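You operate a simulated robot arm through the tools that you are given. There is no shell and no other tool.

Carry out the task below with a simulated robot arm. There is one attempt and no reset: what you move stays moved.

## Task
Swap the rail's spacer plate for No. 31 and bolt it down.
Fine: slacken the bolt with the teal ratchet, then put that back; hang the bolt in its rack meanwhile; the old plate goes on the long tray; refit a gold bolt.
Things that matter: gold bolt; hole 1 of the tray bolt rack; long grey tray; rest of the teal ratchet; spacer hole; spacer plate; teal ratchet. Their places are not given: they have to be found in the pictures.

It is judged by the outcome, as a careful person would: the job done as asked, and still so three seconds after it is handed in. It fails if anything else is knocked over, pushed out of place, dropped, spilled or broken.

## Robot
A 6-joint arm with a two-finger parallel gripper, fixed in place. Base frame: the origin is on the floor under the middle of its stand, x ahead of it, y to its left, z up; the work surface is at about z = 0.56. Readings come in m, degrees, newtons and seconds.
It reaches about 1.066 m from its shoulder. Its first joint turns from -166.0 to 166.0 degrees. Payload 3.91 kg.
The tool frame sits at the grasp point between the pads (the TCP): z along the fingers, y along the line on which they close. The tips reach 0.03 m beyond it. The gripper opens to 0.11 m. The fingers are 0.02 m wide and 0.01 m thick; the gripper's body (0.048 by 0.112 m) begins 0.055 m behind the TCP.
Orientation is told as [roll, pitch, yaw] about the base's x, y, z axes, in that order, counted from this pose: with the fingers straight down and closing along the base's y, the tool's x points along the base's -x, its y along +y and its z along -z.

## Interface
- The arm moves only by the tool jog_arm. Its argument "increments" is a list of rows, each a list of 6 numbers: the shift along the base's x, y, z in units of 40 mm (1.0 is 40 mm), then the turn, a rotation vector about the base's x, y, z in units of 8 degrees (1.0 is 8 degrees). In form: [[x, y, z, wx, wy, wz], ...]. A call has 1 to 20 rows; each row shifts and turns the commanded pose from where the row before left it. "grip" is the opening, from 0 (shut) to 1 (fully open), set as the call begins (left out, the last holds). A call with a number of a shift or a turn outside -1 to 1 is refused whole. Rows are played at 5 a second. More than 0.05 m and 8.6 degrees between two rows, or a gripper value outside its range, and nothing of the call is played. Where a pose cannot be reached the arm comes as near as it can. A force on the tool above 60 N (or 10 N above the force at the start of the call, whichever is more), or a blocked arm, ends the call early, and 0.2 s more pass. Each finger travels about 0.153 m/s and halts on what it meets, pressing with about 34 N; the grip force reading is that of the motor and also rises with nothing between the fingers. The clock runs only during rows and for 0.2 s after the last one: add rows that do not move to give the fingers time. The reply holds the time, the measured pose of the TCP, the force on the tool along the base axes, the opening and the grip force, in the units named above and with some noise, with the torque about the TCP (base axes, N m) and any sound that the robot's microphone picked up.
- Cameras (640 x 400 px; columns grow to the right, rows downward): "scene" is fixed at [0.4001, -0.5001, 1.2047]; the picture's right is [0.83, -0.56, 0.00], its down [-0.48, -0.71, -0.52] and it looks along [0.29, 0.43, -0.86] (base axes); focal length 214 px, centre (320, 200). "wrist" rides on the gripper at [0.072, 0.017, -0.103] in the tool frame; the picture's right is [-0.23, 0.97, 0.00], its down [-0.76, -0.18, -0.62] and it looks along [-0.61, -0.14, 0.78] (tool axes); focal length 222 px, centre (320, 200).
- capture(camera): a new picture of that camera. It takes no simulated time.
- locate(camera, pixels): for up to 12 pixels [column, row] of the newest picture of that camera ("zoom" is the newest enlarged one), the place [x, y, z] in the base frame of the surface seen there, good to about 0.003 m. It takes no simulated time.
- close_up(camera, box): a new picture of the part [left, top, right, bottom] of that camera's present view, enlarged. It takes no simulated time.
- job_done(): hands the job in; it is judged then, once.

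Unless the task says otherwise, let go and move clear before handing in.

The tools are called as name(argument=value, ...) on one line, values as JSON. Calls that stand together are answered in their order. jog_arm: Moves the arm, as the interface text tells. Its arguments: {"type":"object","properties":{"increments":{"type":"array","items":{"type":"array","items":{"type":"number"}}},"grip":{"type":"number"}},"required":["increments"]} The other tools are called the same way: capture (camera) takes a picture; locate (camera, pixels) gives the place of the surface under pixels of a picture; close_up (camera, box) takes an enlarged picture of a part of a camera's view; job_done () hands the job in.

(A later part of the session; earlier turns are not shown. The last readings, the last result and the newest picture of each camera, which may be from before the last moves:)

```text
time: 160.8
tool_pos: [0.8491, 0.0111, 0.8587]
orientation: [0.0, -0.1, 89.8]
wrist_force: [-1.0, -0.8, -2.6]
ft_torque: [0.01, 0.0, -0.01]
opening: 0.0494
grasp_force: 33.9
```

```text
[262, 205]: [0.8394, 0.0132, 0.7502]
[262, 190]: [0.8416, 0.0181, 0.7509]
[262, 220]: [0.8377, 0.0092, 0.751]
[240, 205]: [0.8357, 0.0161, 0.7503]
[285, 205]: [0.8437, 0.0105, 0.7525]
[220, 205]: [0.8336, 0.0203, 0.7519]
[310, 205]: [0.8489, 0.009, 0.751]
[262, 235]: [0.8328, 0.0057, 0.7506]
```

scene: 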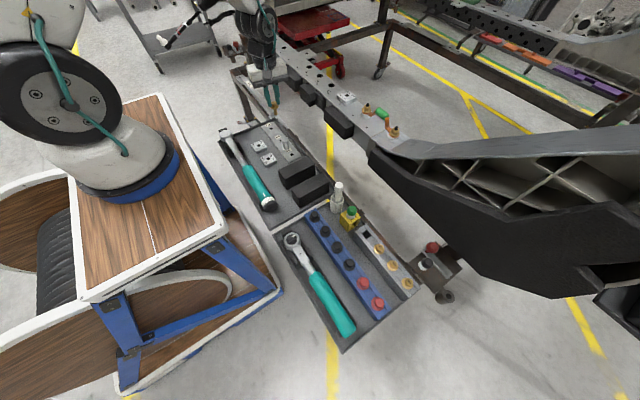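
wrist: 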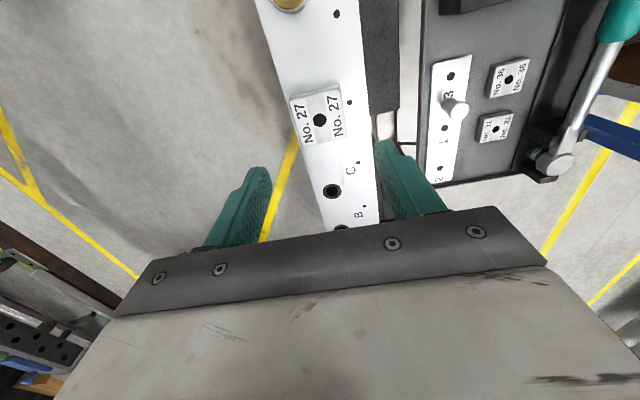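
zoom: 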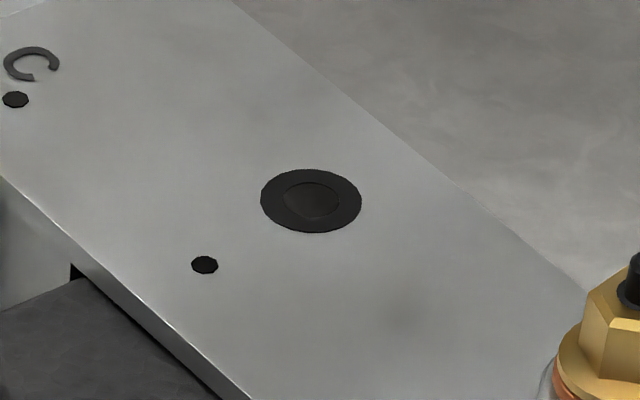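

The spacer hole is at about (0.8495, 0.0095) on the rail top z≈0.750. Now carrying the old plate over to the free end of the long tray.

jog_arm(increments=[[-0.59, 0.71, 0, 0, 0, 0], [-0.59, 0.71, 0, 0, 0, 0], [-0.59, 0.71, 0, 0, 0, 0], [-0.59, 0.71, 0, 0, 0, 0], [-0.59, 0.71, 0, 0, 0, 0], [-0.59, 0.71, 0, 0, 0, 0], [-0.59, 0.71, 0, 0, 0, 0], [-0.59, 0.7, 0, 0, 0, 0], [0, 0, -0.7, 0, 0, 0], [0, 0, -0.8, 0, 0, 0], [-0.4, 0, -0.8, 0, 0, 0], [-0.6, 0, -0.6, 0, 0, 0], [-0.6, 0, -0.5, 0, 0, 0], [-0.6, 0, -0.3, 0, 0, 0], [0, 0, 0, 0, 0, 0]])

capture(camera="wrist")

capture(camera="scene")

```text
time: 164.0
tool_pos: [0.5734, 0.2358, 0.7121]
orientation: [-0.2, 0.0, 89.9]
wrist_force: [-0.1, -0.6, -2.5]
ft_torque: [-0.01, 0.03, 0.02]
opening: 0.0495
grasp_force: 34.0
```

```text
taken
```

wrist: 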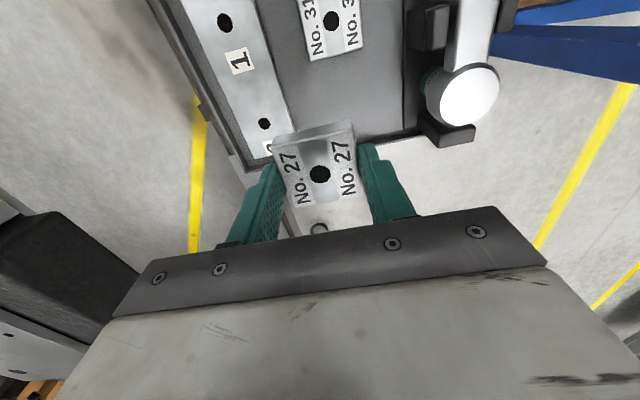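

```text
taken
```

scene: 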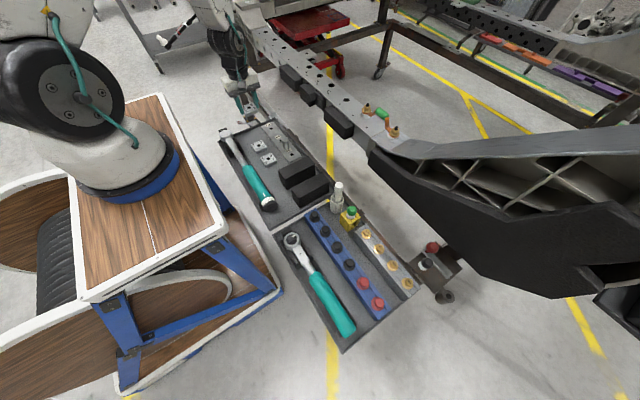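

Reachable so far. I'll check where the tray's end wall and neighbouring items are before going down.

locate(camera="wrist", pixels=[[370, 138], [380, 137], [370, 120], [390, 100], [320, 90], [330, 60], [360, 55], [440, 140], [270, 90], [425, 100], [295, 115]])

close_up(camera="wrist", box=[240, 0, 460, 180])

```text
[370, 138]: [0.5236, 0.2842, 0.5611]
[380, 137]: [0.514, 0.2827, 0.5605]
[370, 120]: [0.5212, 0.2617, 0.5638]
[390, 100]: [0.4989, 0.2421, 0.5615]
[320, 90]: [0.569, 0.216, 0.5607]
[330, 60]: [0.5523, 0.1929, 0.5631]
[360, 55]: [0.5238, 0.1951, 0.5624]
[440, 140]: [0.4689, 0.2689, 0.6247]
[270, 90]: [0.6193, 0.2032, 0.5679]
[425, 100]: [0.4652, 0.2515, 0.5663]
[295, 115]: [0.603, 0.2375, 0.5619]
```

```text
2.22 times, centred on (350, 90) of wrist
```

zoom: 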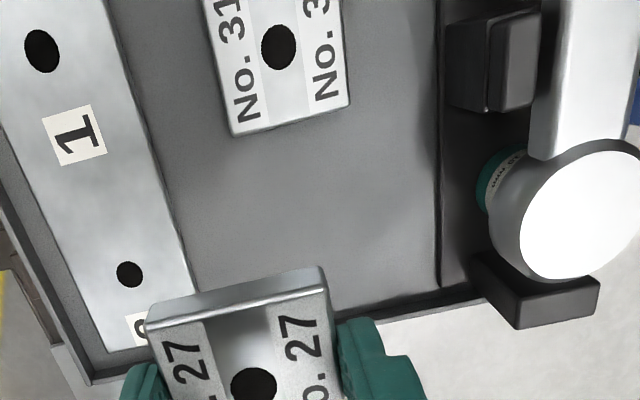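

Free floor spans x≈0.50–0.61, y≈0.19–0.28. I'll set the plate down at about (0.555, 0.236).

jog_arm(increments=[[-0.23, 0, -0.5, 0, 0, 0], [-0.23, 0, -0.6, 0, 0, 0], [0, 0, -0.6, 0, 0, 0], [0, 0, -0.5, 0, 0, 0], [0, 0, 0, 0, 0, 0]])

capture(camera="wrist")

```text
time: 165.2
tool_pos: [0.5548, 0.2374, 0.6235]
orientation: [-0.2, 0.0, 89.9]
wrist_force: [0.0, -0.4, -2.9]
ft_torque: [0.02, 0.01, 0.02]
opening: 0.0495
grasp_force: 33.8
```

```text
taken
```

wrist: 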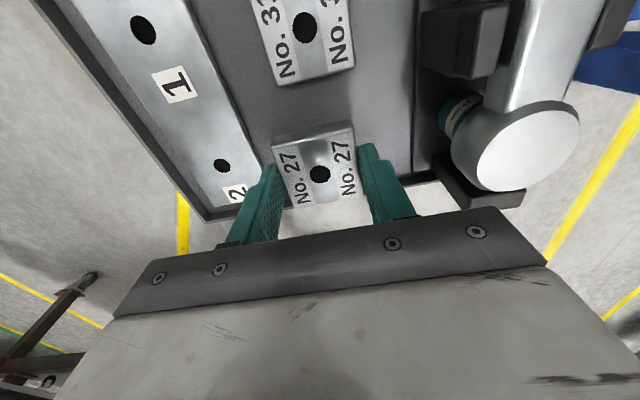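

The plate hangs over free tray floor. Lowering to touch down.

jog_arm(increments=[[0, 0, -0.3, 0, 0, 0], [0, 0, -0.25, 0, 0, 0], [0, 0, -0.1, 0, 0, 0], [0, 0, 0, 0, 0, 0]])

jog_arm(increments=[[0, 0, -0.03, 0, 0, 0], [0, 0, -0.03, 0, 0, 0], [0, 0, 0, 0, 0, 0]])

```text
time: 166.2
tool_pos: [0.5562, 0.236, 0.5979]
orientation: [0.0, -0.1, 89.9]
wrist_force: [-0.4, -0.3, -1.8]
ft_torque: [-0.03, 0.01, -0.01]
opening: 0.0497
grasp_force: 34.2
```

```text
time: 167.0
tool_pos: [0.5544, 0.2365, 0.5946]
orientation: [0.0, -0.1, 89.9]
wrist_force: [-0.5, 0.7, -2.7]
ft_torque: [-0.02, -0.02, 0.03]
opening: 0.0497
grasp_force: 34.0
```

jog_arm(increments=[[0, 0, -0.025, 0, 0, 0], [0, 0, 0, 0, 0, 0]])

jog_arm(increments=[[0, 0, -0.025, 0, 0, 0], [0, 0, 0, 0, 0, 0]])

```text
time: 167.6
tool_pos: [0.5549, 0.2367, 0.5948]
orientation: [0.0, 0.0, 89.9]
wrist_force: [0.4, -0.3, -2.3]
ft_torque: [0.01, -0.02, 0.0]
opening: 0.0496
grasp_force: 33.8
```

```text
time: 168.2
tool_pos: [0.5555, 0.2378, 0.5929]
orientation: [0.0, 0.0, 90.0]
wrist_force: [0.3, 0.2, -3.3]
ft_torque: [0.02, 0.04, -0.01]
opening: 0.0497
grasp_force: 34.0
```

No contact yet; continuing in 1 mm steps.

jog_arm(increments=[[0, 0, -0.025, 0, 0, 0], [0, 0, 0, 0, 0, 0]])

jog_arm(increments=[[0, 0, -0.025, 0, 0, 0], [0, 0, 0, 0, 0, 0]])

```text
time: 168.8
tool_pos: [0.5544, 0.2366, 0.5935]
orientation: [-0.2, -0.1, 89.9]
wrist_force: [-2.2, -2.8, 22.3]
ft_torque: [-0.29, 0.16, 0.02]
opening: 0.0494
grasp_force: 34.4
```

```text
time: 169.4
tool_pos: [0.5549, 0.2364, 0.5908]
orientation: [-0.1, -0.2, 89.8]
wrist_force: [-2.8, 0.2, 25.4]
ft_torque: [0.0, 0.17, -0.03]
opening: 0.0495
grasp_force: 34.2
```

The plate is on the tray floor (25 N). I'll ease up 1 mm, open, and lift straight up.

jog_arm(increments=[[0, 0, 0.03, 0, 0, 0], [0, 0, 0, 0, 0, 0]])

jog_arm(increments=[[0, 0, 0, 0, 0, 0], [0, 0, 0, 0, 0, 0], [0, 0, 0.2, 0, 0, 0], [0, 0, 0.5, 0, 0, 0], [0, 0, 0.7, 0, 0, 0], [0, 0, 0.7, 0, 0, 0], [0, 0, 0, 0, 0, 0]], grip=0.65)

capture(camera="wrist")

```text
time: 170.0
tool_pos: [0.5547, 0.2366, 0.5914]
orientation: [-0.1, 0.1, 90.0]
wrist_force: [-1.2, -0.9, -3.2]
ft_torque: [0.01, 0.0, -0.02]
opening: 0.0497
grasp_force: 34.3
```

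```text
time: 171.6
tool_pos: [0.5531, 0.2364, 0.6773]
orientation: [0.0, 0.1, 89.9]
wrist_force: [-0.2, -0.2, 0.5]
ft_torque: [0.02, 0.0, 0.02]
opening: 0.0717
grasp_force: 0.2
```

```text
taken
```

wrist: 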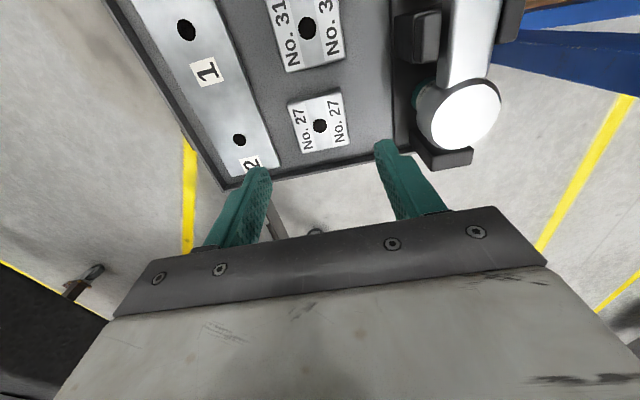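

Plate 27 lies flat on the long tray. Now I'll locate plate 31 precisely.

close_up(camera="wrist", box=[260, 0, 360, 90])

locate(camera="zoom", pixels=[[275, 125], [170, 50], [360, 20], [395, 195], [190, 250], [255, 300], [140, 180], [480, 150]])

```text
4.44 times, centred on (310, 45) of wrist
```

zoom: 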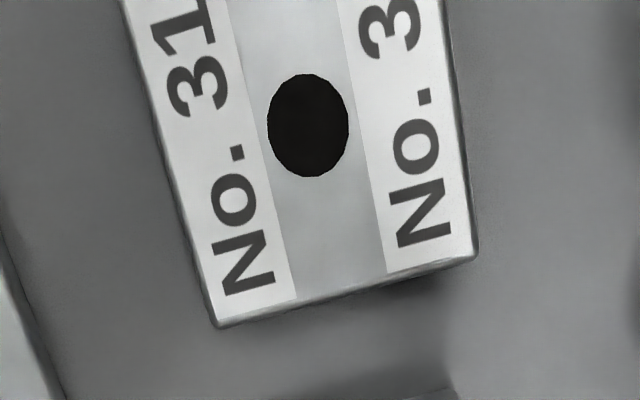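

```text
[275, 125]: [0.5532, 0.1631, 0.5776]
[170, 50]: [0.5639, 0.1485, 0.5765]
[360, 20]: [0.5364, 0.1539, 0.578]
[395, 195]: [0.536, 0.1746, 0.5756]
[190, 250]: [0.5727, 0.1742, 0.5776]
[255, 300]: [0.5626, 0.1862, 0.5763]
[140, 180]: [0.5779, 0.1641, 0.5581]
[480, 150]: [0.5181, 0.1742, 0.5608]
```

I'll check the plate's edge angle with a few more points.

locate(camera="zoom", pixels=[[220, 316], [468, 252], [205, 270], [160, 100], [308, 125], [462, 200], [448, 60]])

close_up(camera="scene", box=[240, 125, 290, 170])

locate(camera="zoom", pixels=[[242, 190], [180, 160], [275, 120], [300, 235], [210, 240], [320, 210]])

```text
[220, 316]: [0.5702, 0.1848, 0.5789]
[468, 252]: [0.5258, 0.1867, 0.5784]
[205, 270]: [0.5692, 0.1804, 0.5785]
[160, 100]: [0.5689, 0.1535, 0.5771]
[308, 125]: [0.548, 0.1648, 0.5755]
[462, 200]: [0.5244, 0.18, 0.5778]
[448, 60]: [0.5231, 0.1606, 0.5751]
```

```text
8.89 times, centred on (265, 148) of scene
```

zoom: 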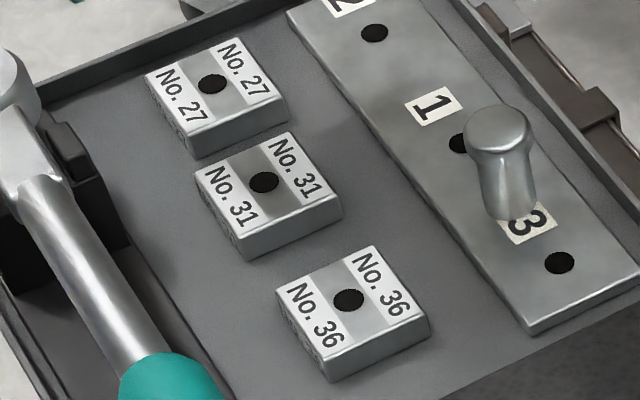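

```text
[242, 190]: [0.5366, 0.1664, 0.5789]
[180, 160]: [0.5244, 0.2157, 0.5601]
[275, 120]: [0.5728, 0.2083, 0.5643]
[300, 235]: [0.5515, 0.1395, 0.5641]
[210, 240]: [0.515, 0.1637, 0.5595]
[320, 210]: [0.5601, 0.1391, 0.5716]
```

Plate 31 is centred at about (0.5485, 0.1642), turned roughly -2.4°. I'll move over it at this height and check reach.

jog_arm(increments=[[-0.03, -0.45, 0, 0, 0, -0.15], [-0.03, -0.45, 0, 0, 0, -0.15], [-0.03, -0.45, 0, 0, 0, 0], [-0.03, -0.45, 0, 0, 0, 0], [0, 0, 0, 0, 0, 0]])

capture(camera="wrist")

```text
time: 172.8
tool_pos: [0.5499, 0.1647, 0.6777]
orientation: [-0.1, 0.0, 87.4]
wrist_force: [0.6, 0.7, 0.3]
ft_torque: [0.04, -0.03, 0.04]
opening: 0.0716
grasp_force: 0.0
```

```text
taken
```

wrist: 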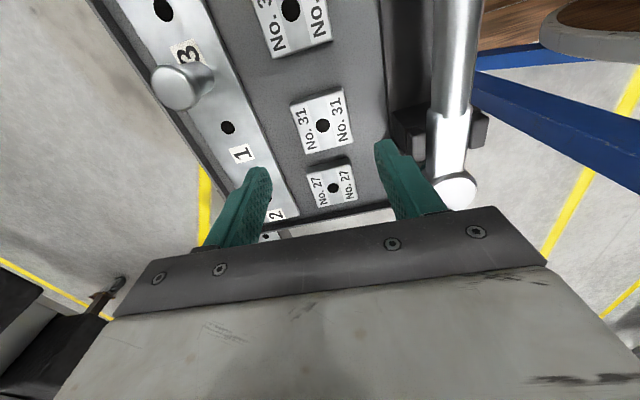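

Reached without trouble, with plate 31 right below. Shifting 1.3 mm in -x and descending.

jog_arm(increments=[[-0.03, 0, -0.5, 0, 0, 0], [0, 0, -0.6, 0, 0, 0], [0, 0, -0.5, 0, 0, 0], [0, 0, -0.3, 0, 0, 0], [0, 0, -0.15, 0, 0, 0], [0, 0, 0, 0, 0, 0]])

capture(camera="wrist")

```text
time: 174.2
tool_pos: [0.548, 0.1639, 0.5951]
orientation: [0.0, 0.0, 87.5]
wrist_force: [-1.5, 0.1, -0.5]
ft_torque: [0.02, 0.02, -0.01]
opening: 0.0717
grasp_force: 0.0
```

```text
taken
```

wrist: 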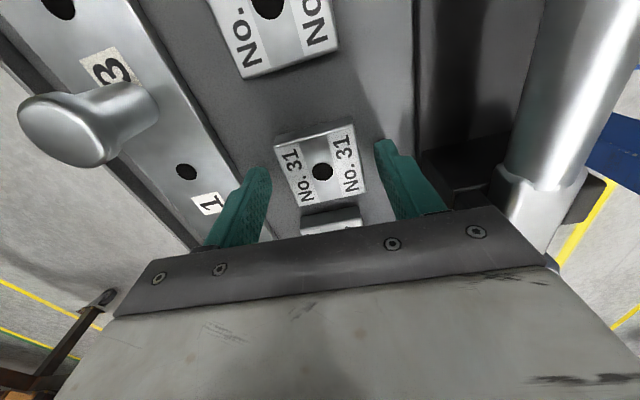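

Plate 31 is centred between the fingers. Closing and lifting.

jog_arm(increments=[[0, 0, 0, 0, 0, 0], [0, 0, 0, 0, 0, 0], [0, 0, 0, 0, 0, 0]], grip=0)

jog_arm(increments=[[0, 0, 0.1, 0, 0, 0], [0, 0, 0.3, 0, 0, 0], [0.2, 0, 0.6, 0, 0, 0], [0.3, 0, 0.7, 0, 0, 0], [0.4, 0, 0.7, 0, 0, 0], [0, 0, 0, 0, 0, 0]])

capture(camera="wrist")

```text
time: 175.0
tool_pos: [0.5496, 0.166, 0.5952]
orientation: [-0.1, -0.1, 87.6]
wrist_force: [1.2, -0.6, 0.5]
ft_torque: [-0.11, -0.01, 0.03]
opening: 0.0497
grasp_force: 33.6
```

```text
time: 176.4
tool_pos: [0.5859, 0.1648, 0.691]
orientation: [0.0, 0.1, 87.5]
wrist_force: [0.7, 0.7, -2.5]
ft_torque: [0.0, 0.0, -0.01]
opening: 0.0497
grasp_force: 34.2
```

```text
taken
```

wrist: 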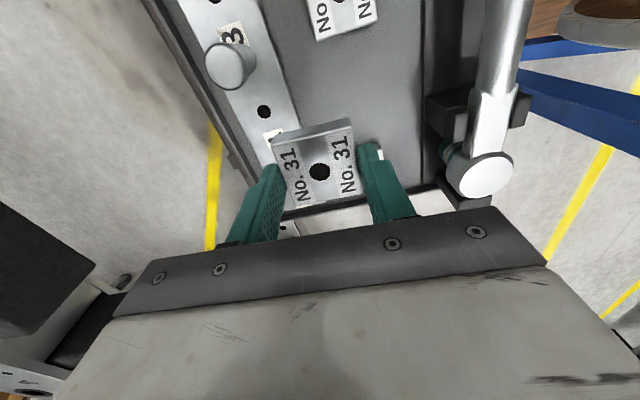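

Plate 31 is lifted cleanly. I'll measure where its hole sits relative to the hand.

close_up(camera="wrist", box=[290, 145, 350, 195])

locate(camera="zoom", pixels=[[318, 212], [318, 190], [318, 235], [290, 212], [345, 212]])

```text
8.00 times, centred on (320, 170) of wrist
```

zoom: 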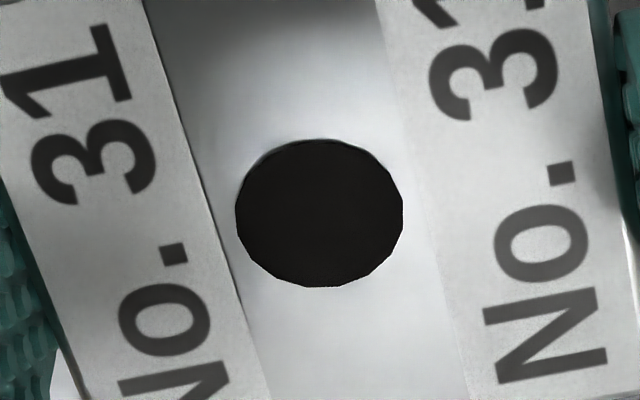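

```text
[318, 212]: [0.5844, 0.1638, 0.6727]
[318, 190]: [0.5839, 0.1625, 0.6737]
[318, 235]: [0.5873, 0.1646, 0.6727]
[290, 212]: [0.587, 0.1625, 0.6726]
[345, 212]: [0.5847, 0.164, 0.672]
```

The hole is about (-0.7, -1.0) mm from the hand's axis. Carrying plate 31 up and over to the rail's spacer hole.

jog_arm(increments=[[0.3, 0, 0.8, 0, 0, 0.15], [0.3, 0, 0.9, 0, 0, 0.15], [0.3, 0, 0.9, 0, 0, 0], [0.3, -0.1, 0.9, 0, 0, 0], [0.5, -0.4, 0.7, 0, 0, 0], [0.6, -0.5, 0, 0, 0, 0], [0.6, -0.5, 0, 0, 0, 0], [0.6, -0.5, 0, 0, 0, 0], [0.6, -0.5, 0, 0, 0, 0], [0.6, -0.4, 0, 0, 0, 0], [0.6, -0.4, 0, 0, 0, 0], [0.6, -0.3, 0, 0, 0, 0], [0.6, -0.25, 0, 0, 0, 0], [0, 0, 0, 0, 0, 0]])

capture(camera="wrist")

```text
time: 179.4
tool_pos: [0.8453, 0.0102, 0.8574]
orientation: [0.1, 0.1, 89.9]
wrist_force: [-1.4, -0.4, -2.5]
ft_torque: [0.01, 0.01, 0.01]
opening: 0.0497
grasp_force: 34.1
```

```text
taken
```

wrist: 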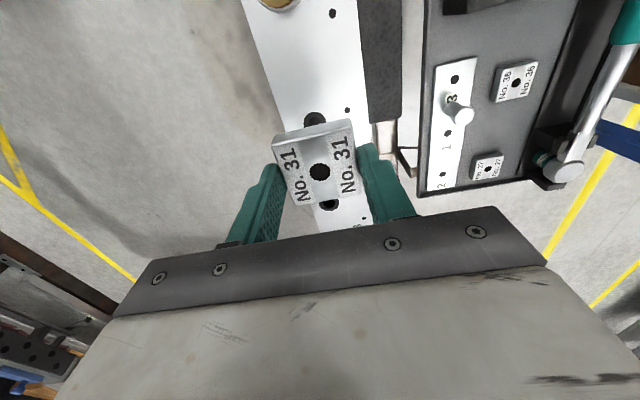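

Moving +5 mm in x to the target and lowering to just above the rail.

jog_arm(increments=[[0.128, 0.008, -0.4, 0, 0, 0], [0, 0, -0.5, 0, 0, 0], [0, 0, -0.5, 0, 0, 0], [0, 0, -0.2, 0, 0, 0], [0, 0, 0, 0, 0, 0]])

close_up(camera="scene", box=[335, 85, 365, 108])

```text
time: 180.6
tool_pos: [0.8491, 0.0119, 0.7945]
orientation: [-0.1, -0.1, 89.9]
wrist_force: [-0.3, 0.7, -2.7]
ft_torque: [0.0, 0.01, 0.03]
opening: 0.0495
grasp_force: 34.0
```

```text
16.00 times, centred on (350, 96) of scene
```

zoom: 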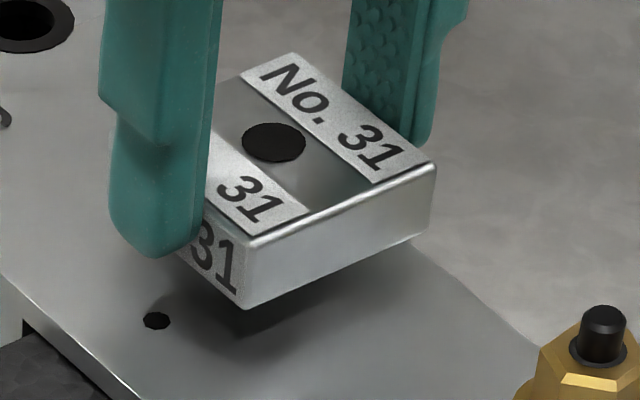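

Plate 31 hangs ~10 mm above the rail, close to the right spot. Lowering to light contact, then I'll compare its hole with where plate 27's hole was (pixel (271,186)).

jog_arm(increments=[[0, 0, -0.1, 0, 0, 0], [0, 0, -0.08, 0, 0, 0], [0, 0, 0, 0, 0, 0]])

jog_arm(increments=[[0, 0, -0.025, 0, 0, 0], [0, 0, 0, 0, 0, 0]])

jog_arm(increments=[[0, 0, -0.025, 0, 0, 0], [0, 0, 0, 0, 0, 0]])

close_up(camera="scene", box=[335, 85, 365, 108])

```text
time: 181.4
tool_pos: [0.8506, 0.0108, 0.7867]
orientation: [-0.1, -0.1, 89.9]
wrist_force: [0.5, -0.2, -3.4]
ft_torque: [-0.02, 0.01, -0.01]
opening: 0.0498
grasp_force: 33.7
```

```text
time: 182.0
tool_pos: [0.8509, 0.0099, 0.7868]
orientation: [0.0, -0.1, 90.0]
wrist_force: [0.6, 0.8, -3.2]
ft_torque: [-0.01, 0.03, -0.01]
opening: 0.0497
grasp_force: 33.9
```

```text
time: 182.6
tool_pos: [0.8498, 0.0099, 0.7852]
orientation: [0.0, -0.1, 90.0]
wrist_force: [0.7, 0.6, -2.6]
ft_torque: [0.01, -0.02, -0.01]
opening: 0.0496
grasp_force: 34.3
```

```text
16.00 times, centred on (350, 96) of scene
```

zoom: 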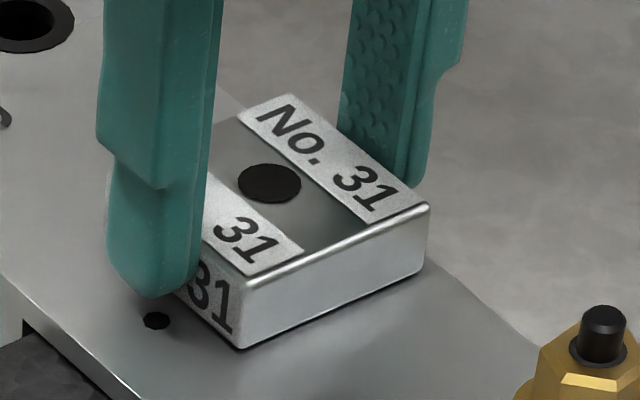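

Hole now at (269.5,183.5) with under 1 mm to go; that predicts a ~0.45 mm error in x. I'll trim that and set the plate down.

jog_arm(increments=[[0.011, 0, -0.02, 0, 0, 0], [0, 0, 0, 0, 0, 0]])

jog_arm(increments=[[0, 0, -0.02, 0, 0, 0], [0, 0, 0, 0, 0, 0]])

close_up(camera="scene", box=[335, 85, 365, 108])

```text
time: 183.2
tool_pos: [0.8505, 0.0095, 0.7847]
orientation: [0.0, 0.1, 89.9]
wrist_force: [-1.7, -0.7, 5.0]
ft_torque: [-0.21, 0.22, -0.07]
opening: 0.0499
grasp_force: 33.5
```

```text
time: 183.8
tool_pos: [0.8496, 0.0103, 0.7852]
orientation: [-0.2, 0.1, 89.9]
wrist_force: [-1.8, -0.9, 17.7]
ft_torque: [-0.22, 0.27, 0.1]
opening: 0.0494
grasp_force: 33.8
```

```text
16.00 times, centred on (350, 96) of scene
```

zoom: 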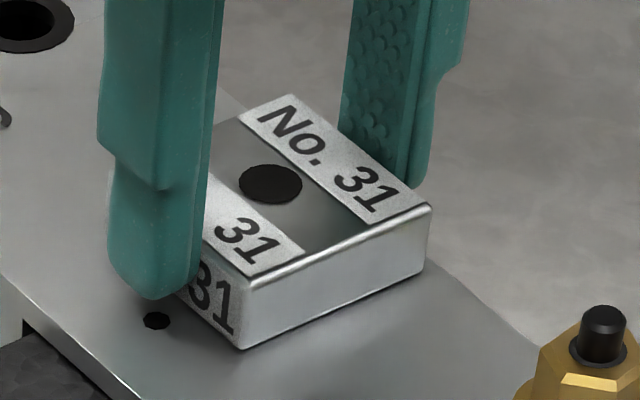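

Down on the rail, with the hole at (271,183.5), at most about half a millimetre off. I'll nudge (-0.3, -0.3) mm and release.

jog_arm(increments=[[0, 0, 0.03, 0, 0, 0], [-0.007, -0.008, 0, 0, 0, 0], [0, 0, -0.025, 0, 0, 0], [0, 0, 0, 0, 0, 0]])

jog_arm(increments=[[0, 0, 0, 0, 0, 0], [0, 0, 0, 0, 0, 0]], grip=0.65)

jog_arm(increments=[[0, 0, 0.3, 0, 0, 0], [0, 0, 0.6, 0, 0, 0], [0, 0, 0.7, 0, 0, 0], [0, 0, 0.7, 0, 0, 0], [0, 0, 0, 0, 0, 0]])

close_up(camera="scene", box=[335, 85, 365, 108])

close_up(camera="wrist", box=[280, 75, 360, 155])

```text
time: 184.8
tool_pos: [0.8499, 0.01, 0.7839]
orientation: [-0.1, 0.0, 89.9]
wrist_force: [4.8, 2.1, 16.5]
ft_torque: [-0.04, 0.03, 0.05]
opening: 0.0495
grasp_force: 33.9
```

```text
time: 185.4
tool_pos: [0.8502, 0.0104, 0.7834]
orientation: [0.1, 0.0, 90.0]
wrist_force: [0.2, 0.2, -0.1]
ft_torque: [-0.02, 0.02, -0.01]
opening: 0.0716
grasp_force: 0.1
```

```text
time: 186.6
tool_pos: [0.8504, 0.0102, 0.8756]
orientation: [-0.2, 0.0, 89.8]
wrist_force: [-0.3, 0.4, -1.0]
ft_torque: [0.02, 0.03, 0.03]
opening: 0.0716
grasp_force: 0.1
```

```text
16.00 times, centred on (350, 96) of scene
```

zoom: 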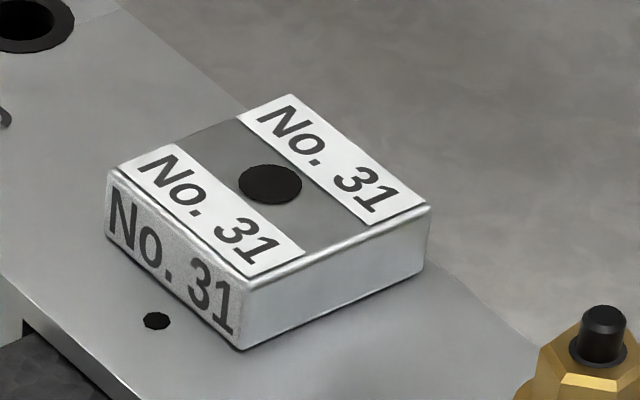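

```text
5.00 times, centred on (320, 115) of wrist
```

zoom: 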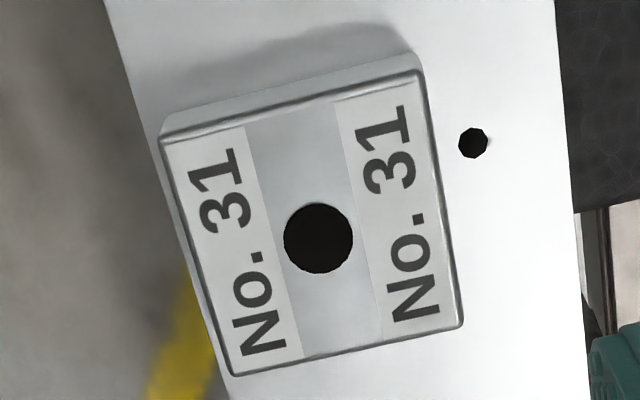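

Plate No. 31 sits squarely over the spacer hole, matching plate 27's former position. Now I'll go back for the gold bolt hanging in hole 1.

jog_arm(increments=[[-0.4, -0.2, 0, 0, 0, 0], [-0.9, -0.3, 0, 0, 0, 0], [-0.9, -0.4, 0, 0, 0, 0], [-0.8, -0.6, 0, 0, 0, 0], [-0.6, -0.8, 0, 0, 0, 0], [-0.4, -0.9, 0, 0, 0, 0], [-0.3, -0.9, 0, 0, 0, 0], [-0.2, -0.9, 0, 0, 0, 0], [-0.15, -0.9, 0, 0, 0, 0], [-0.15, -0.9, 0, 0, 0, 0], [-0.15, -0.9, 0, 0, 0, 0], [-0.15, -0.9, -0.2, 0, 0, 0], [-0.1, -0.8, -0.6, 0, 0, 0], [0, -0.27, -0.8, 0, 0, 0], [0, 0, -0.6, 0, 0, 0], [0, 0, 0, 0, 0, 0]], grip=0.45)

capture(camera="wrist")

```text
time: 190.0
tool_pos: [0.6424, -0.3769, 0.7877]
orientation: [-0.1, 0.0, 89.9]
wrist_force: [0.2, -0.2, -0.2]
ft_torque: [-0.03, 0.01, 0.02]
opening: 0.0497
grasp_force: 0.0
```

```text
taken
```

wrist: 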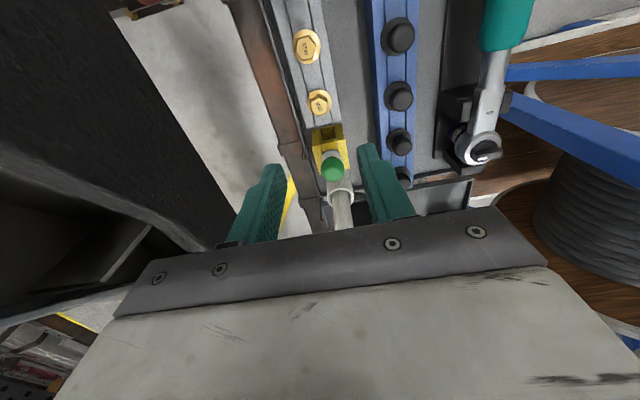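

The bolt appears at (319,102), as when I left it. Descending onto its head.

jog_arm(increments=[[0, -0.03, -0.8, 0, 0, 0], [0, 0, -0.8, 0, 0, 0], [0, 0, -0.8, 0, 0, 0], [0, 0, -0.5, 0, 0, 0], [0, 0, -0.3, 0, 0, 0], [0, 0, -0.12, 0, 0, 0], [0, 0, 0, 0, 0, 0]])

close_up(camera="wrist", box=[250, 110, 390, 220])

```text
time: 191.6
tool_pos: [0.6416, -0.3768, 0.6555]
orientation: [-0.2, 0.0, 89.9]
wrist_force: [0.2, 0.1, -0.3]
ft_torque: [-0.01, 0.01, 0.02]
opening: 0.0495
grasp_force: 0.0
```

```text
3.64 times, centred on (320, 165) of wrist
```

zoom: 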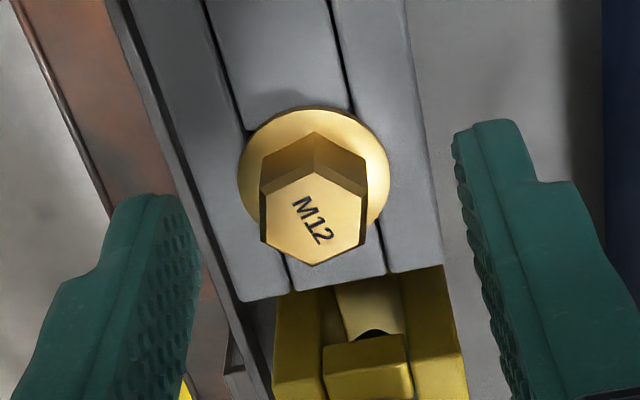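

The head sits between the fingers at the same depth as before. Closing and lifting the bolt out.

jog_arm(increments=[[0, 0, 0, 0, 0, 0], [0, 0, 0, 0, 0, 0], [0, 0, 0, 0, 0, 0]], grip=0)

jog_arm(increments=[[0, 0, 0.2, 0, 0, 0], [0, 0, 0.4, 0, 0, 0], [0, 0, 0.6, 0, 0, 0], [0, 0, 0.8, 0, 0, 0], [0, 0, 0.8, 0, 0, 0], [0, 0, 0, 0, 0, 0]])

close_up(camera="wrist", box=[270, 90, 370, 190])

```text
time: 192.4
tool_pos: [0.6411, -0.3777, 0.6548]
orientation: [-0.1, 0.0, 89.8]
wrist_force: [0.5, 0.0, 0.1]
ft_torque: [-0.04, 0.0, 0.0]
opening: 0.0187
grasp_force: 33.7
```

```text
time: 193.8
tool_pos: [0.6423, -0.3777, 0.7676]
orientation: [0.0, -0.2, 89.8]
wrist_force: [0.0, 0.6, -0.5]
ft_torque: [0.01, 0.03, 0.02]
opening: 0.0188
grasp_force: 34.0
```

```text
4.00 times, centred on (320, 140) of wrist
```

zoom: 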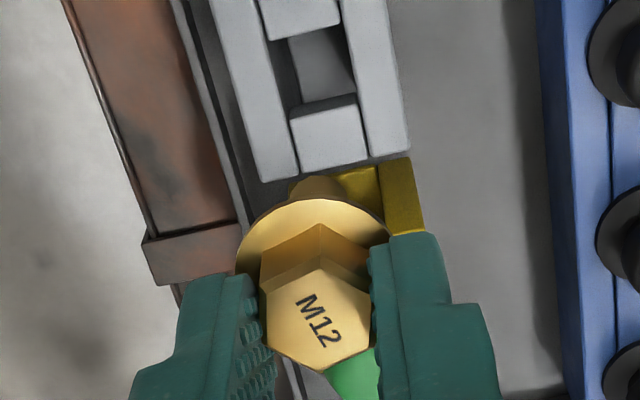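

The bolt is in hand and hole 1 is empty again as it was originally. Carrying it up and over to plate 31's hole.

jog_arm(increments=[[0, 0, 0.8, 0, 0, 0], [0, 0.3, 0.9, 0, 0, 0], [0.1, 0.8, 0.6, 0, 0, 0], [0.15, 0.9, 0.6, 0, 0, 0], [0.15, 0.9, 0.4, 0, 0, 0], [0.15, 0.9, 0.1, 0, 0, 0], [0.15, 0.9, 0, 0, 0, 0], [0.2, 0.9, 0, 0, 0, 0], [0.3, 0.9, 0, 0, 0, 0], [0.4, 0.9, 0, 0, 0, 0], [0.6, 0.8, 0, 0, 0, 0], [0.8, 0.6, 0, 0, 0, 0], [0.9, 0.4, 0, 0, 0, 0], [0.9, 0.3, 0, 0, 0, 0], [0.4, 0.18, 0, 0, 0, 0], [0, 0, 0, 0, 0, 0]])

capture(camera="wrist")

```text
time: 197.2
tool_pos: [0.8507, 0.0088, 0.9026]
orientation: [-0.1, -0.1, 90.0]
wrist_force: [-0.3, 0.4, -1.1]
ft_torque: [-0.03, 0.03, 0.02]
opening: 0.0185
grasp_force: 34.3
```

```text
taken
```

wrist: 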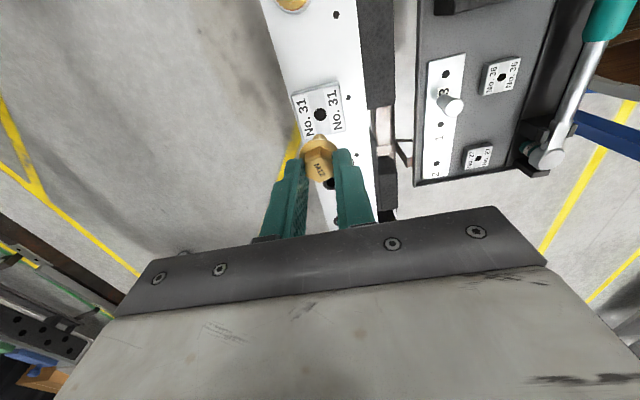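

Lowering until the tip is ~6 mm above the plate, then I'll check alignment.

jog_arm(increments=[[0, 0, -0.5, 0, 0, 0], [0, 0, -0.5, 0, 0, 0], [0, 0, -0.4, 0, 0, 0], [0, 0, -0.2, 0, 0, 0], [0, 0, 0, 0, 0, 0]])

close_up(camera="wrist", box=[305, 115, 340, 150])

close_up(camera="scene", box=[335, 80, 365, 103])

```text
time: 198.4
tool_pos: [0.8507, 0.0098, 0.8397]
orientation: [0.0, 0.0, 90.0]
wrist_force: [0.0, -0.5, -0.9]
ft_torque: [0.01, 0.01, -0.02]
opening: 0.019
grasp_force: 34.2
```

```text
11.43 times, centred on (322, 132) of wrist
```

zoom: 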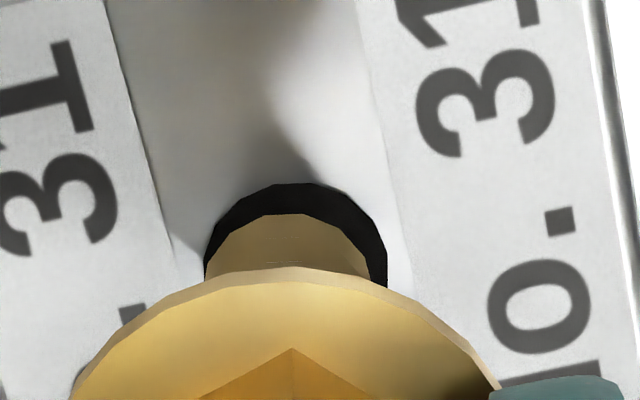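

```text
16.00 times, centred on (350, 92) of scene
```

zoom: 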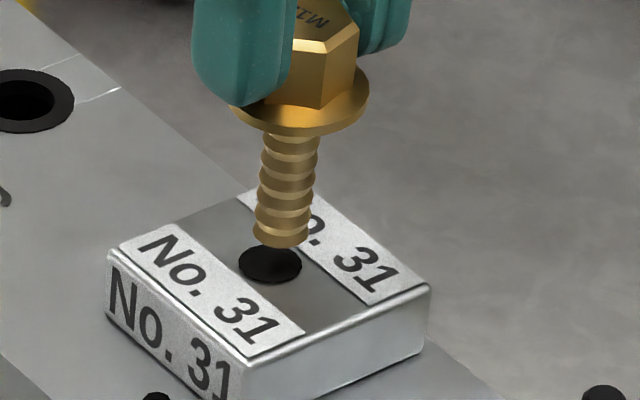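

The scene and wrist views agree the bolt axis is about 2.6 mm short in +y of the plate's hole. Shifting +2.6 mm in y (and -0.2 mm in x) and lowering 3 mm to re-check.

jog_arm(increments=[[-0.005, 0.065, -0.075, 0, 0, 0], [0, 0, 0, 0, 0, 0]])

close_up(camera="wrist", box=[305, 115, 340, 150])

close_up(camera="scene", box=[335, 80, 365, 103])

```text
time: 199.0
tool_pos: [0.851, 0.0117, 0.8355]
orientation: [-0.1, 0.0, 89.9]
wrist_force: [-0.5, 0.3, -0.5]
ft_torque: [0.0, 0.02, -0.01]
opening: 0.0186
grasp_force: 33.8
```

```text
11.43 times, centred on (322, 132) of wrist
```

zoom: 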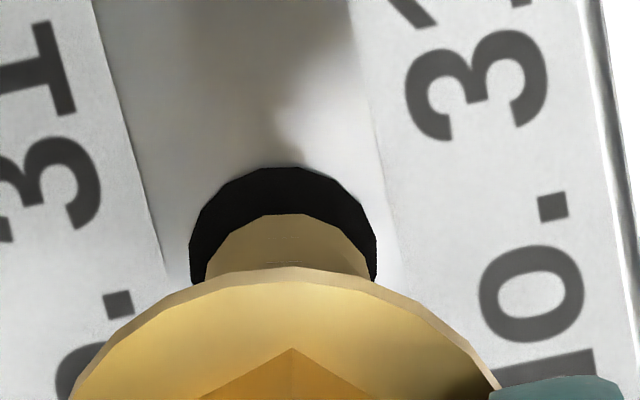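

```text
16.00 times, centred on (350, 92) of scene
```

zoom: 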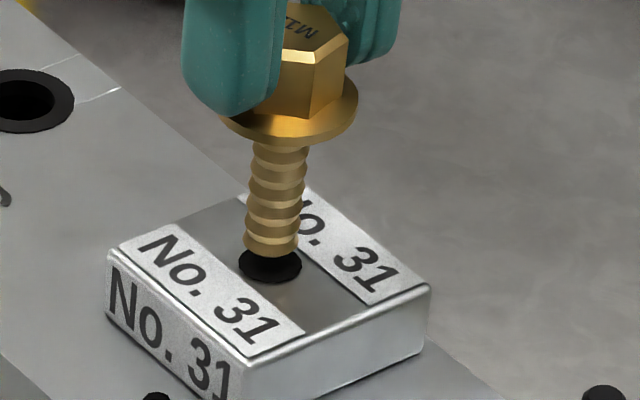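

Now centred in y; the wrist view shows about 0.5 mm to correct in +x. Then lower gently into the hole.

jog_arm(increments=[[0.013, 0, -0.05, 0, 0, 0], [0, 0, -0.05, 0, 0, 0], [0, 0, 0, 0, 0, 0]])

close_up(camera="wrist", box=[305, 115, 340, 150])

close_up(camera="scene", box=[335, 80, 365, 103])

```text
time: 199.8
tool_pos: [0.8509, 0.0126, 0.8319]
orientation: [-0.1, 0.0, 89.9]
wrist_force: [-0.3, 0.1, -1.0]
ft_torque: [-0.01, -0.04, 0.02]
opening: 0.0188
grasp_force: 34.3
```

```text
11.43 times, centred on (322, 132) of wrist
```

zoom: 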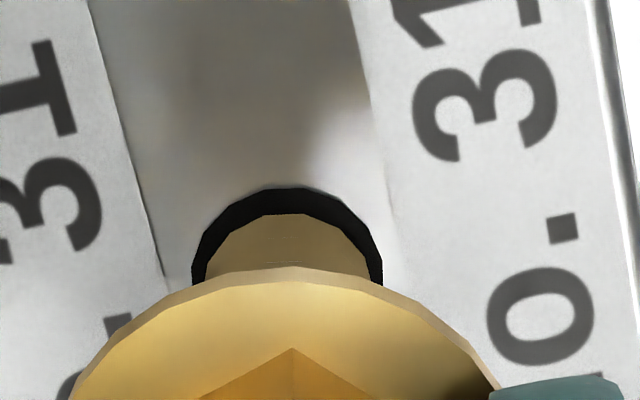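

```text
16.00 times, centred on (350, 92) of scene
```

zoom: 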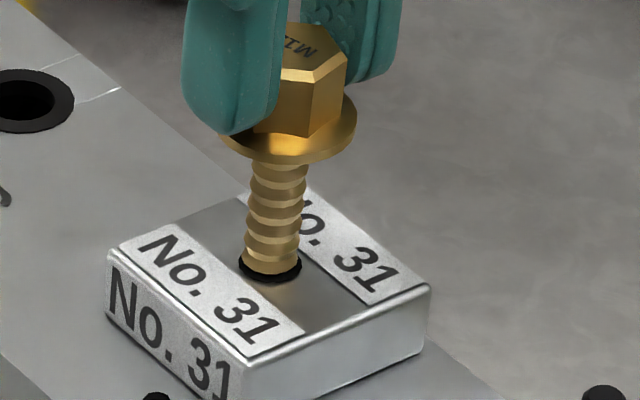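

Very close now. A +0.2 mm trim in x and lower in 1 mm steps feeling for contact.

jog_arm(increments=[[0.006, 0, -0.025, 0, 0, 0], [0, 0, 0, 0, 0, 0]])

jog_arm(increments=[[0, 0, -0.025, 0, 0, 0], [0, 0, 0, 0, 0, 0]])

jog_arm(increments=[[0, 0, -0.025, 0, 0, 0], [0, 0, 0, 0, 0, 0]])

close_up(camera="scene", box=[335, 80, 365, 103])

```text
time: 200.4
tool_pos: [0.8504, 0.0114, 0.8306]
orientation: [-0.1, 0.0, 89.9]
wrist_force: [0.5, -0.2, -1.6]
ft_torque: [-0.03, 0.02, 0.01]
opening: 0.0186
grasp_force: 34.2
```

```text
time: 201.0
tool_pos: [0.8507, 0.013, 0.8294]
orientation: [-0.1, 0.0, 89.9]
wrist_force: [0.5, -0.2, -0.2]
ft_torque: [0.0, 0.04, -0.02]
opening: 0.0188
grasp_force: 34.5
```

```text
time: 201.6
tool_pos: [0.8514, 0.0123, 0.8288]
orientation: [-0.1, 0.0, 90.0]
wrist_force: [0.1, -0.2, -1.0]
ft_torque: [-0.05, 0.0, 0.0]
opening: 0.0188
grasp_force: 34.0
```

```text
16.00 times, centred on (350, 92) of scene
```

zoom: 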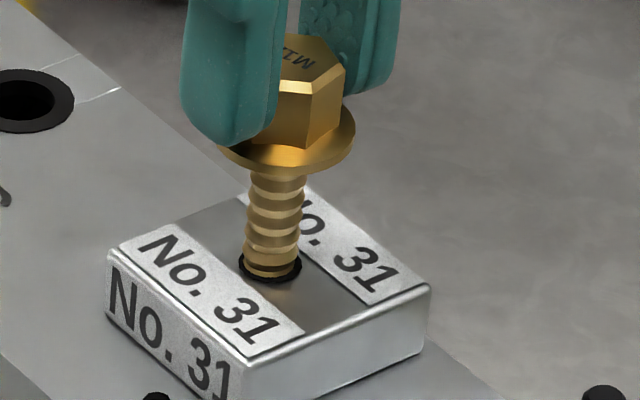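

The tip is entering plate 31's hole freely. Continuing down to where the thread starts.

jog_arm(increments=[[0, 0, -0.05, 0, 0, 0], [0, 0, -0.05, 0, 0, 0], [0, 0, 0, 0, 0, 0]])

jog_arm(increments=[[0, 0, -0.05, 0, 0, 0], [0, 0, -0.025, 0, 0, 0], [0, 0, 0, 0, 0, 0]])

jog_arm(increments=[[0, 0, -0.05, 0, 0, 0], [0, 0, 0, 0, 0, 0]])

close_up(camera="scene", box=[335, 80, 365, 103])

```text
time: 202.4
tool_pos: [0.8519, 0.0115, 0.825]
orientation: [-0.2, 0.1, 89.9]
wrist_force: [-0.6, -0.1, -0.4]
ft_torque: [-0.02, 0.01, 0.0]
opening: 0.0189
grasp_force: 34.3
```

```text
time: 203.2
tool_pos: [0.8498, 0.0107, 0.8218]
orientation: [0.1, -0.1, 89.9]
wrist_force: [-0.4, 0.0, -0.3]
ft_torque: [0.01, 0.0, 0.03]
opening: 0.0186
grasp_force: 34.4
```

```text
time: 203.8
tool_pos: [0.85, 0.0116, 0.8192]
orientation: [-0.1, 0.0, 89.9]
wrist_force: [0.3, 0.6, -0.8]
ft_torque: [-0.01, 0.0, -0.01]
opening: 0.0188
grasp_force: 33.6
```

```text
16.00 times, centred on (350, 92) of scene
```

zoom: 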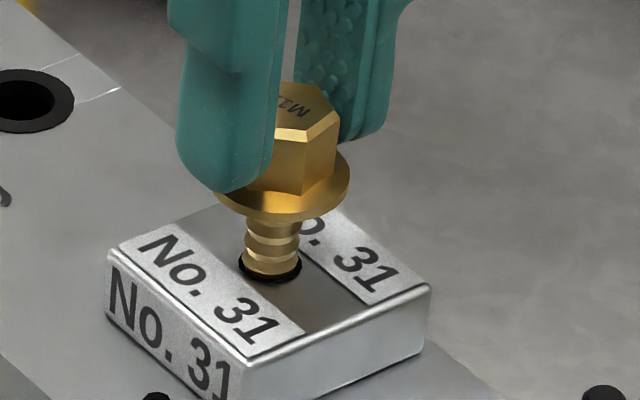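

Still free at z≈0.819. Continuing in 1–2 mm steps.

jog_arm(increments=[[0, 0, -0.04, 0, 0, 0], [0, 0, 0, 0, 0, 0]])

jog_arm(increments=[[0, 0, -0.04, 0, 0, 0], [0, 0, 0, 0, 0, 0]])

jog_arm(increments=[[0, 0, -0.04, 0, 0, 0], [0, 0, 0, 0, 0, 0]])

close_up(camera="scene", box=[335, 80, 365, 103])

```text
time: 204.4
tool_pos: [0.8521, 0.0112, 0.8177]
orientation: [-0.1, 0.0, 89.8]
wrist_force: [0.7, -0.1, -0.8]
ft_torque: [-0.02, -0.03, -0.03]
opening: 0.0187
grasp_force: 33.8
```

```text
time: 205.0
tool_pos: [0.8504, 0.0127, 0.8174]
orientation: [-0.1, 0.0, 89.8]
wrist_force: [0.3, 0.4, -0.8]
ft_torque: [-0.02, -0.02, 0.05]
opening: 0.0185
grasp_force: 34.2
```

```text
time: 205.6
tool_pos: [0.8506, 0.0119, 0.8156]
orientation: [-0.1, 0.0, 89.9]
wrist_force: [0.3, -0.8, -0.6]
ft_torque: [-0.01, -0.01, -0.03]
opening: 0.0189
grasp_force: 34.2
```

```text
16.00 times, centred on (350, 92) of scene
```

zoom: 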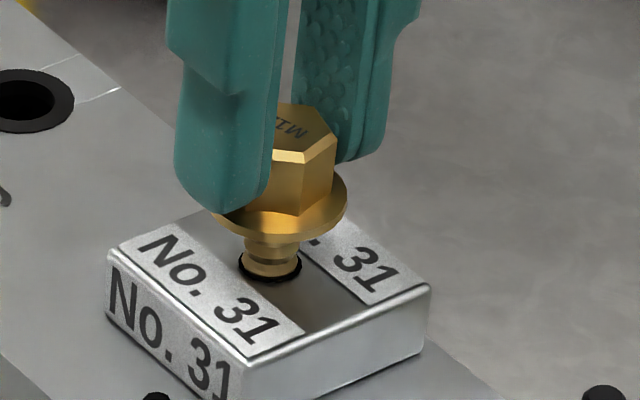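

Still no resistance at z≈0.8155. A few more millimetres.

jog_arm(increments=[[0, 0, -0.03, 0, 0, 0], [0, 0, 0, 0, 0, 0]])

jog_arm(increments=[[0, 0, -0.03, 0, 0, 0], [0, 0, 0, 0, 0, 0]])

jog_arm(increments=[[0, 0, -0.03, 0, 0, 0], [0, 0, 0, 0, 0, 0]])

jog_arm(increments=[[0, 0, -0.03, 0, 0, 0], [0, 0, 0, 0, 0, 0]])

```text
time: 206.2
tool_pos: [0.8504, 0.0116, 0.8134]
orientation: [0.0, 0.0, 89.8]
wrist_force: [-2.7, -5.9, -2.3]
ft_torque: [-0.03, 0.05, -0.03]
opening: 0.0187
grasp_force: 33.9
```

```text
time: 206.8
tool_pos: [0.8491, 0.0115, 0.8126]
orientation: [0.0, 0.0, 89.9]
wrist_force: [-11.1, -10.9, 12.8]
ft_torque: [-0.26, 0.33, -0.01]
opening: 0.0183
grasp_force: 33.9
```

```text
time: 207.4
tool_pos: [0.8506, 0.0114, 0.8133]
orientation: [-0.1, -0.1, 89.9]
wrist_force: [-14.5, -12.1, 21.6]
ft_torque: [-0.36, 0.44, -0.04]
opening: 0.0187
grasp_force: 34.5
```

```text
time: 208.0
tool_pos: [0.85, 0.0116, 0.8111]
orientation: [-0.2, 0.0, 89.9]
wrist_force: [-13.4, -9.2, 24.9]
ft_torque: [-0.26, 0.41, -0.01]
opening: 0.0188
grasp_force: 33.6
```

The thread start is felt at z≈0.813, with side forces (-13, -9) N pointing to where the hole axis lies. I'll ease up and shift (-0.8, -0.7) mm to relieve them.

jog_arm(increments=[[-0.01, -0.009, 0.025, 0, 0, 0], [-0.01, -0.008, 0, 0, 0, 0], [0, 0, 0, 0, 0, 0]])

close_up(camera="scene", box=[335, 80, 365, 103])

```text
time: 208.8
tool_pos: [0.8502, 0.0122, 0.8117]
orientation: [-0.1, 0.0, 89.9]
wrist_force: [0.2, 0.1, 6.5]
ft_torque: [-0.08, 0.0, 0.01]
opening: 0.0188
grasp_force: 33.8
```

```text
16.00 times, centred on (350, 92) of scene
```

zoom: 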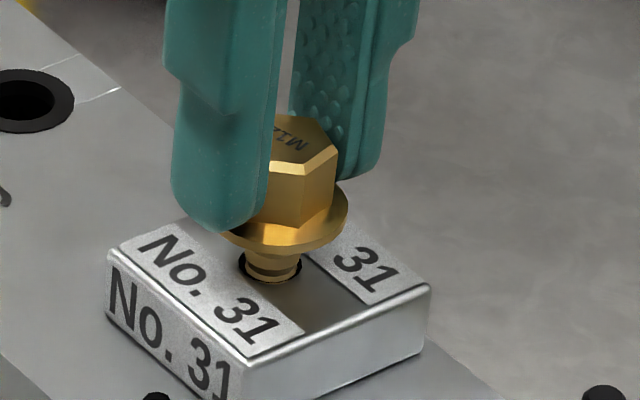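

Side forces are gone with a light 6.5 N of pressure. Now turning clockwise with matching descent to start the thread.

jog_arm(increments=[[0, 0, -0.0125, 0, 0, -1], [0, 0, -0.0125, 0, 0, -1], [0, 0, 0, 0, 0, 0]])

jog_arm(increments=[[0, 0, -0.0125, 0, 0, -1], [0, 0, -0.0125, 0, 0, -1], [0, 0, 0, 0, 0, 0]])

close_up(camera="scene", box=[335, 80, 365, 103])

```text
time: 209.6
tool_pos: [0.8503, 0.0123, 0.8098]
orientation: [-0.2, -0.1, 73.8]
wrist_force: [12.1, 5.6, 3.2]
ft_torque: [0.08, -0.16, -0.01]
opening: 0.0187
grasp_force: 33.4
```

```text
time: 210.4
tool_pos: [0.8521, 0.0112, 0.8094]
orientation: [-0.2, -0.1, 57.8]
wrist_force: [25.0, 8.2, 1.3]
ft_torque: [0.06, -0.39, 0.04]
opening: 0.0186
grasp_force: 34.1
```

```text
16.00 times, centred on (350, 92) of scene
```

zoom: 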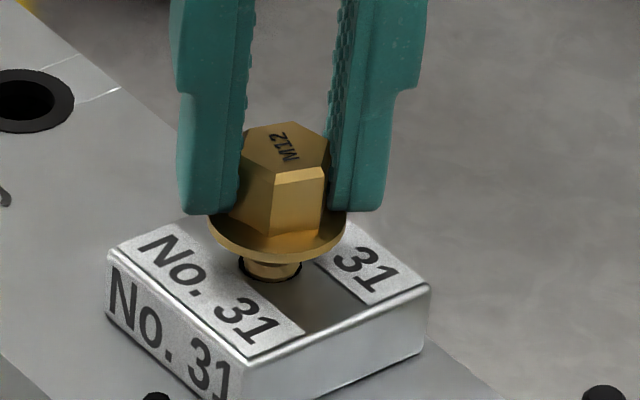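

The bolt sits ~2.8 mm off the hand's axis, so turning about the hand builds side force (25 N). I'll correct the position and then turn about the bolt's own axis.

jog_arm(increments=[[0.02, 0, 0, 0, 0, 0], [0.017, 0.004, 0, 0, 0, 0], [0, 0, 0, 0, 0, 0]])

jog_arm(increments=[[0.0079, -0.0058, -0.0125, 0, 0, -1], [0.007, -0.0068, -0.0125, 0, 0, -1], [0, 0, 0, 0, 0, 0]])

close_up(camera="scene", box=[335, 80, 365, 103])

```text
time: 211.2
tool_pos: [0.8513, 0.011, 0.8093]
orientation: [0.0, 0.0, 57.9]
wrist_force: [14.0, 5.6, 7.6]
ft_torque: [0.22, -0.39, 0.02]
opening: 0.0188
grasp_force: 33.5
```

```text
time: 212.0
tool_pos: [0.8515, 0.0116, 0.81]
orientation: [-0.1, 0.0, 41.9]
wrist_force: [4.3, 5.3, 12.4]
ft_torque: [0.21, -0.15, -0.03]
opening: 0.0187
grasp_force: 33.6
```

```text
16.00 times, centred on (350, 92) of scene
```

zoom: 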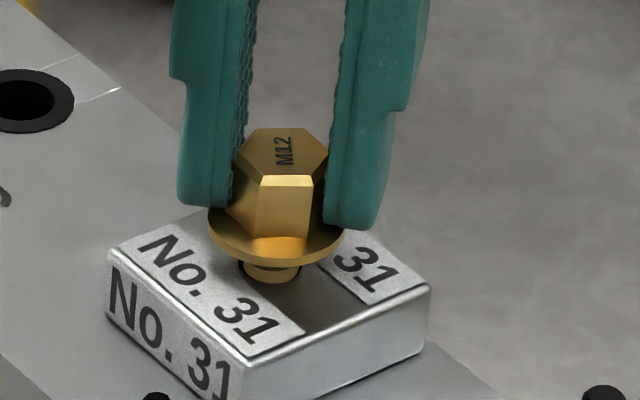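

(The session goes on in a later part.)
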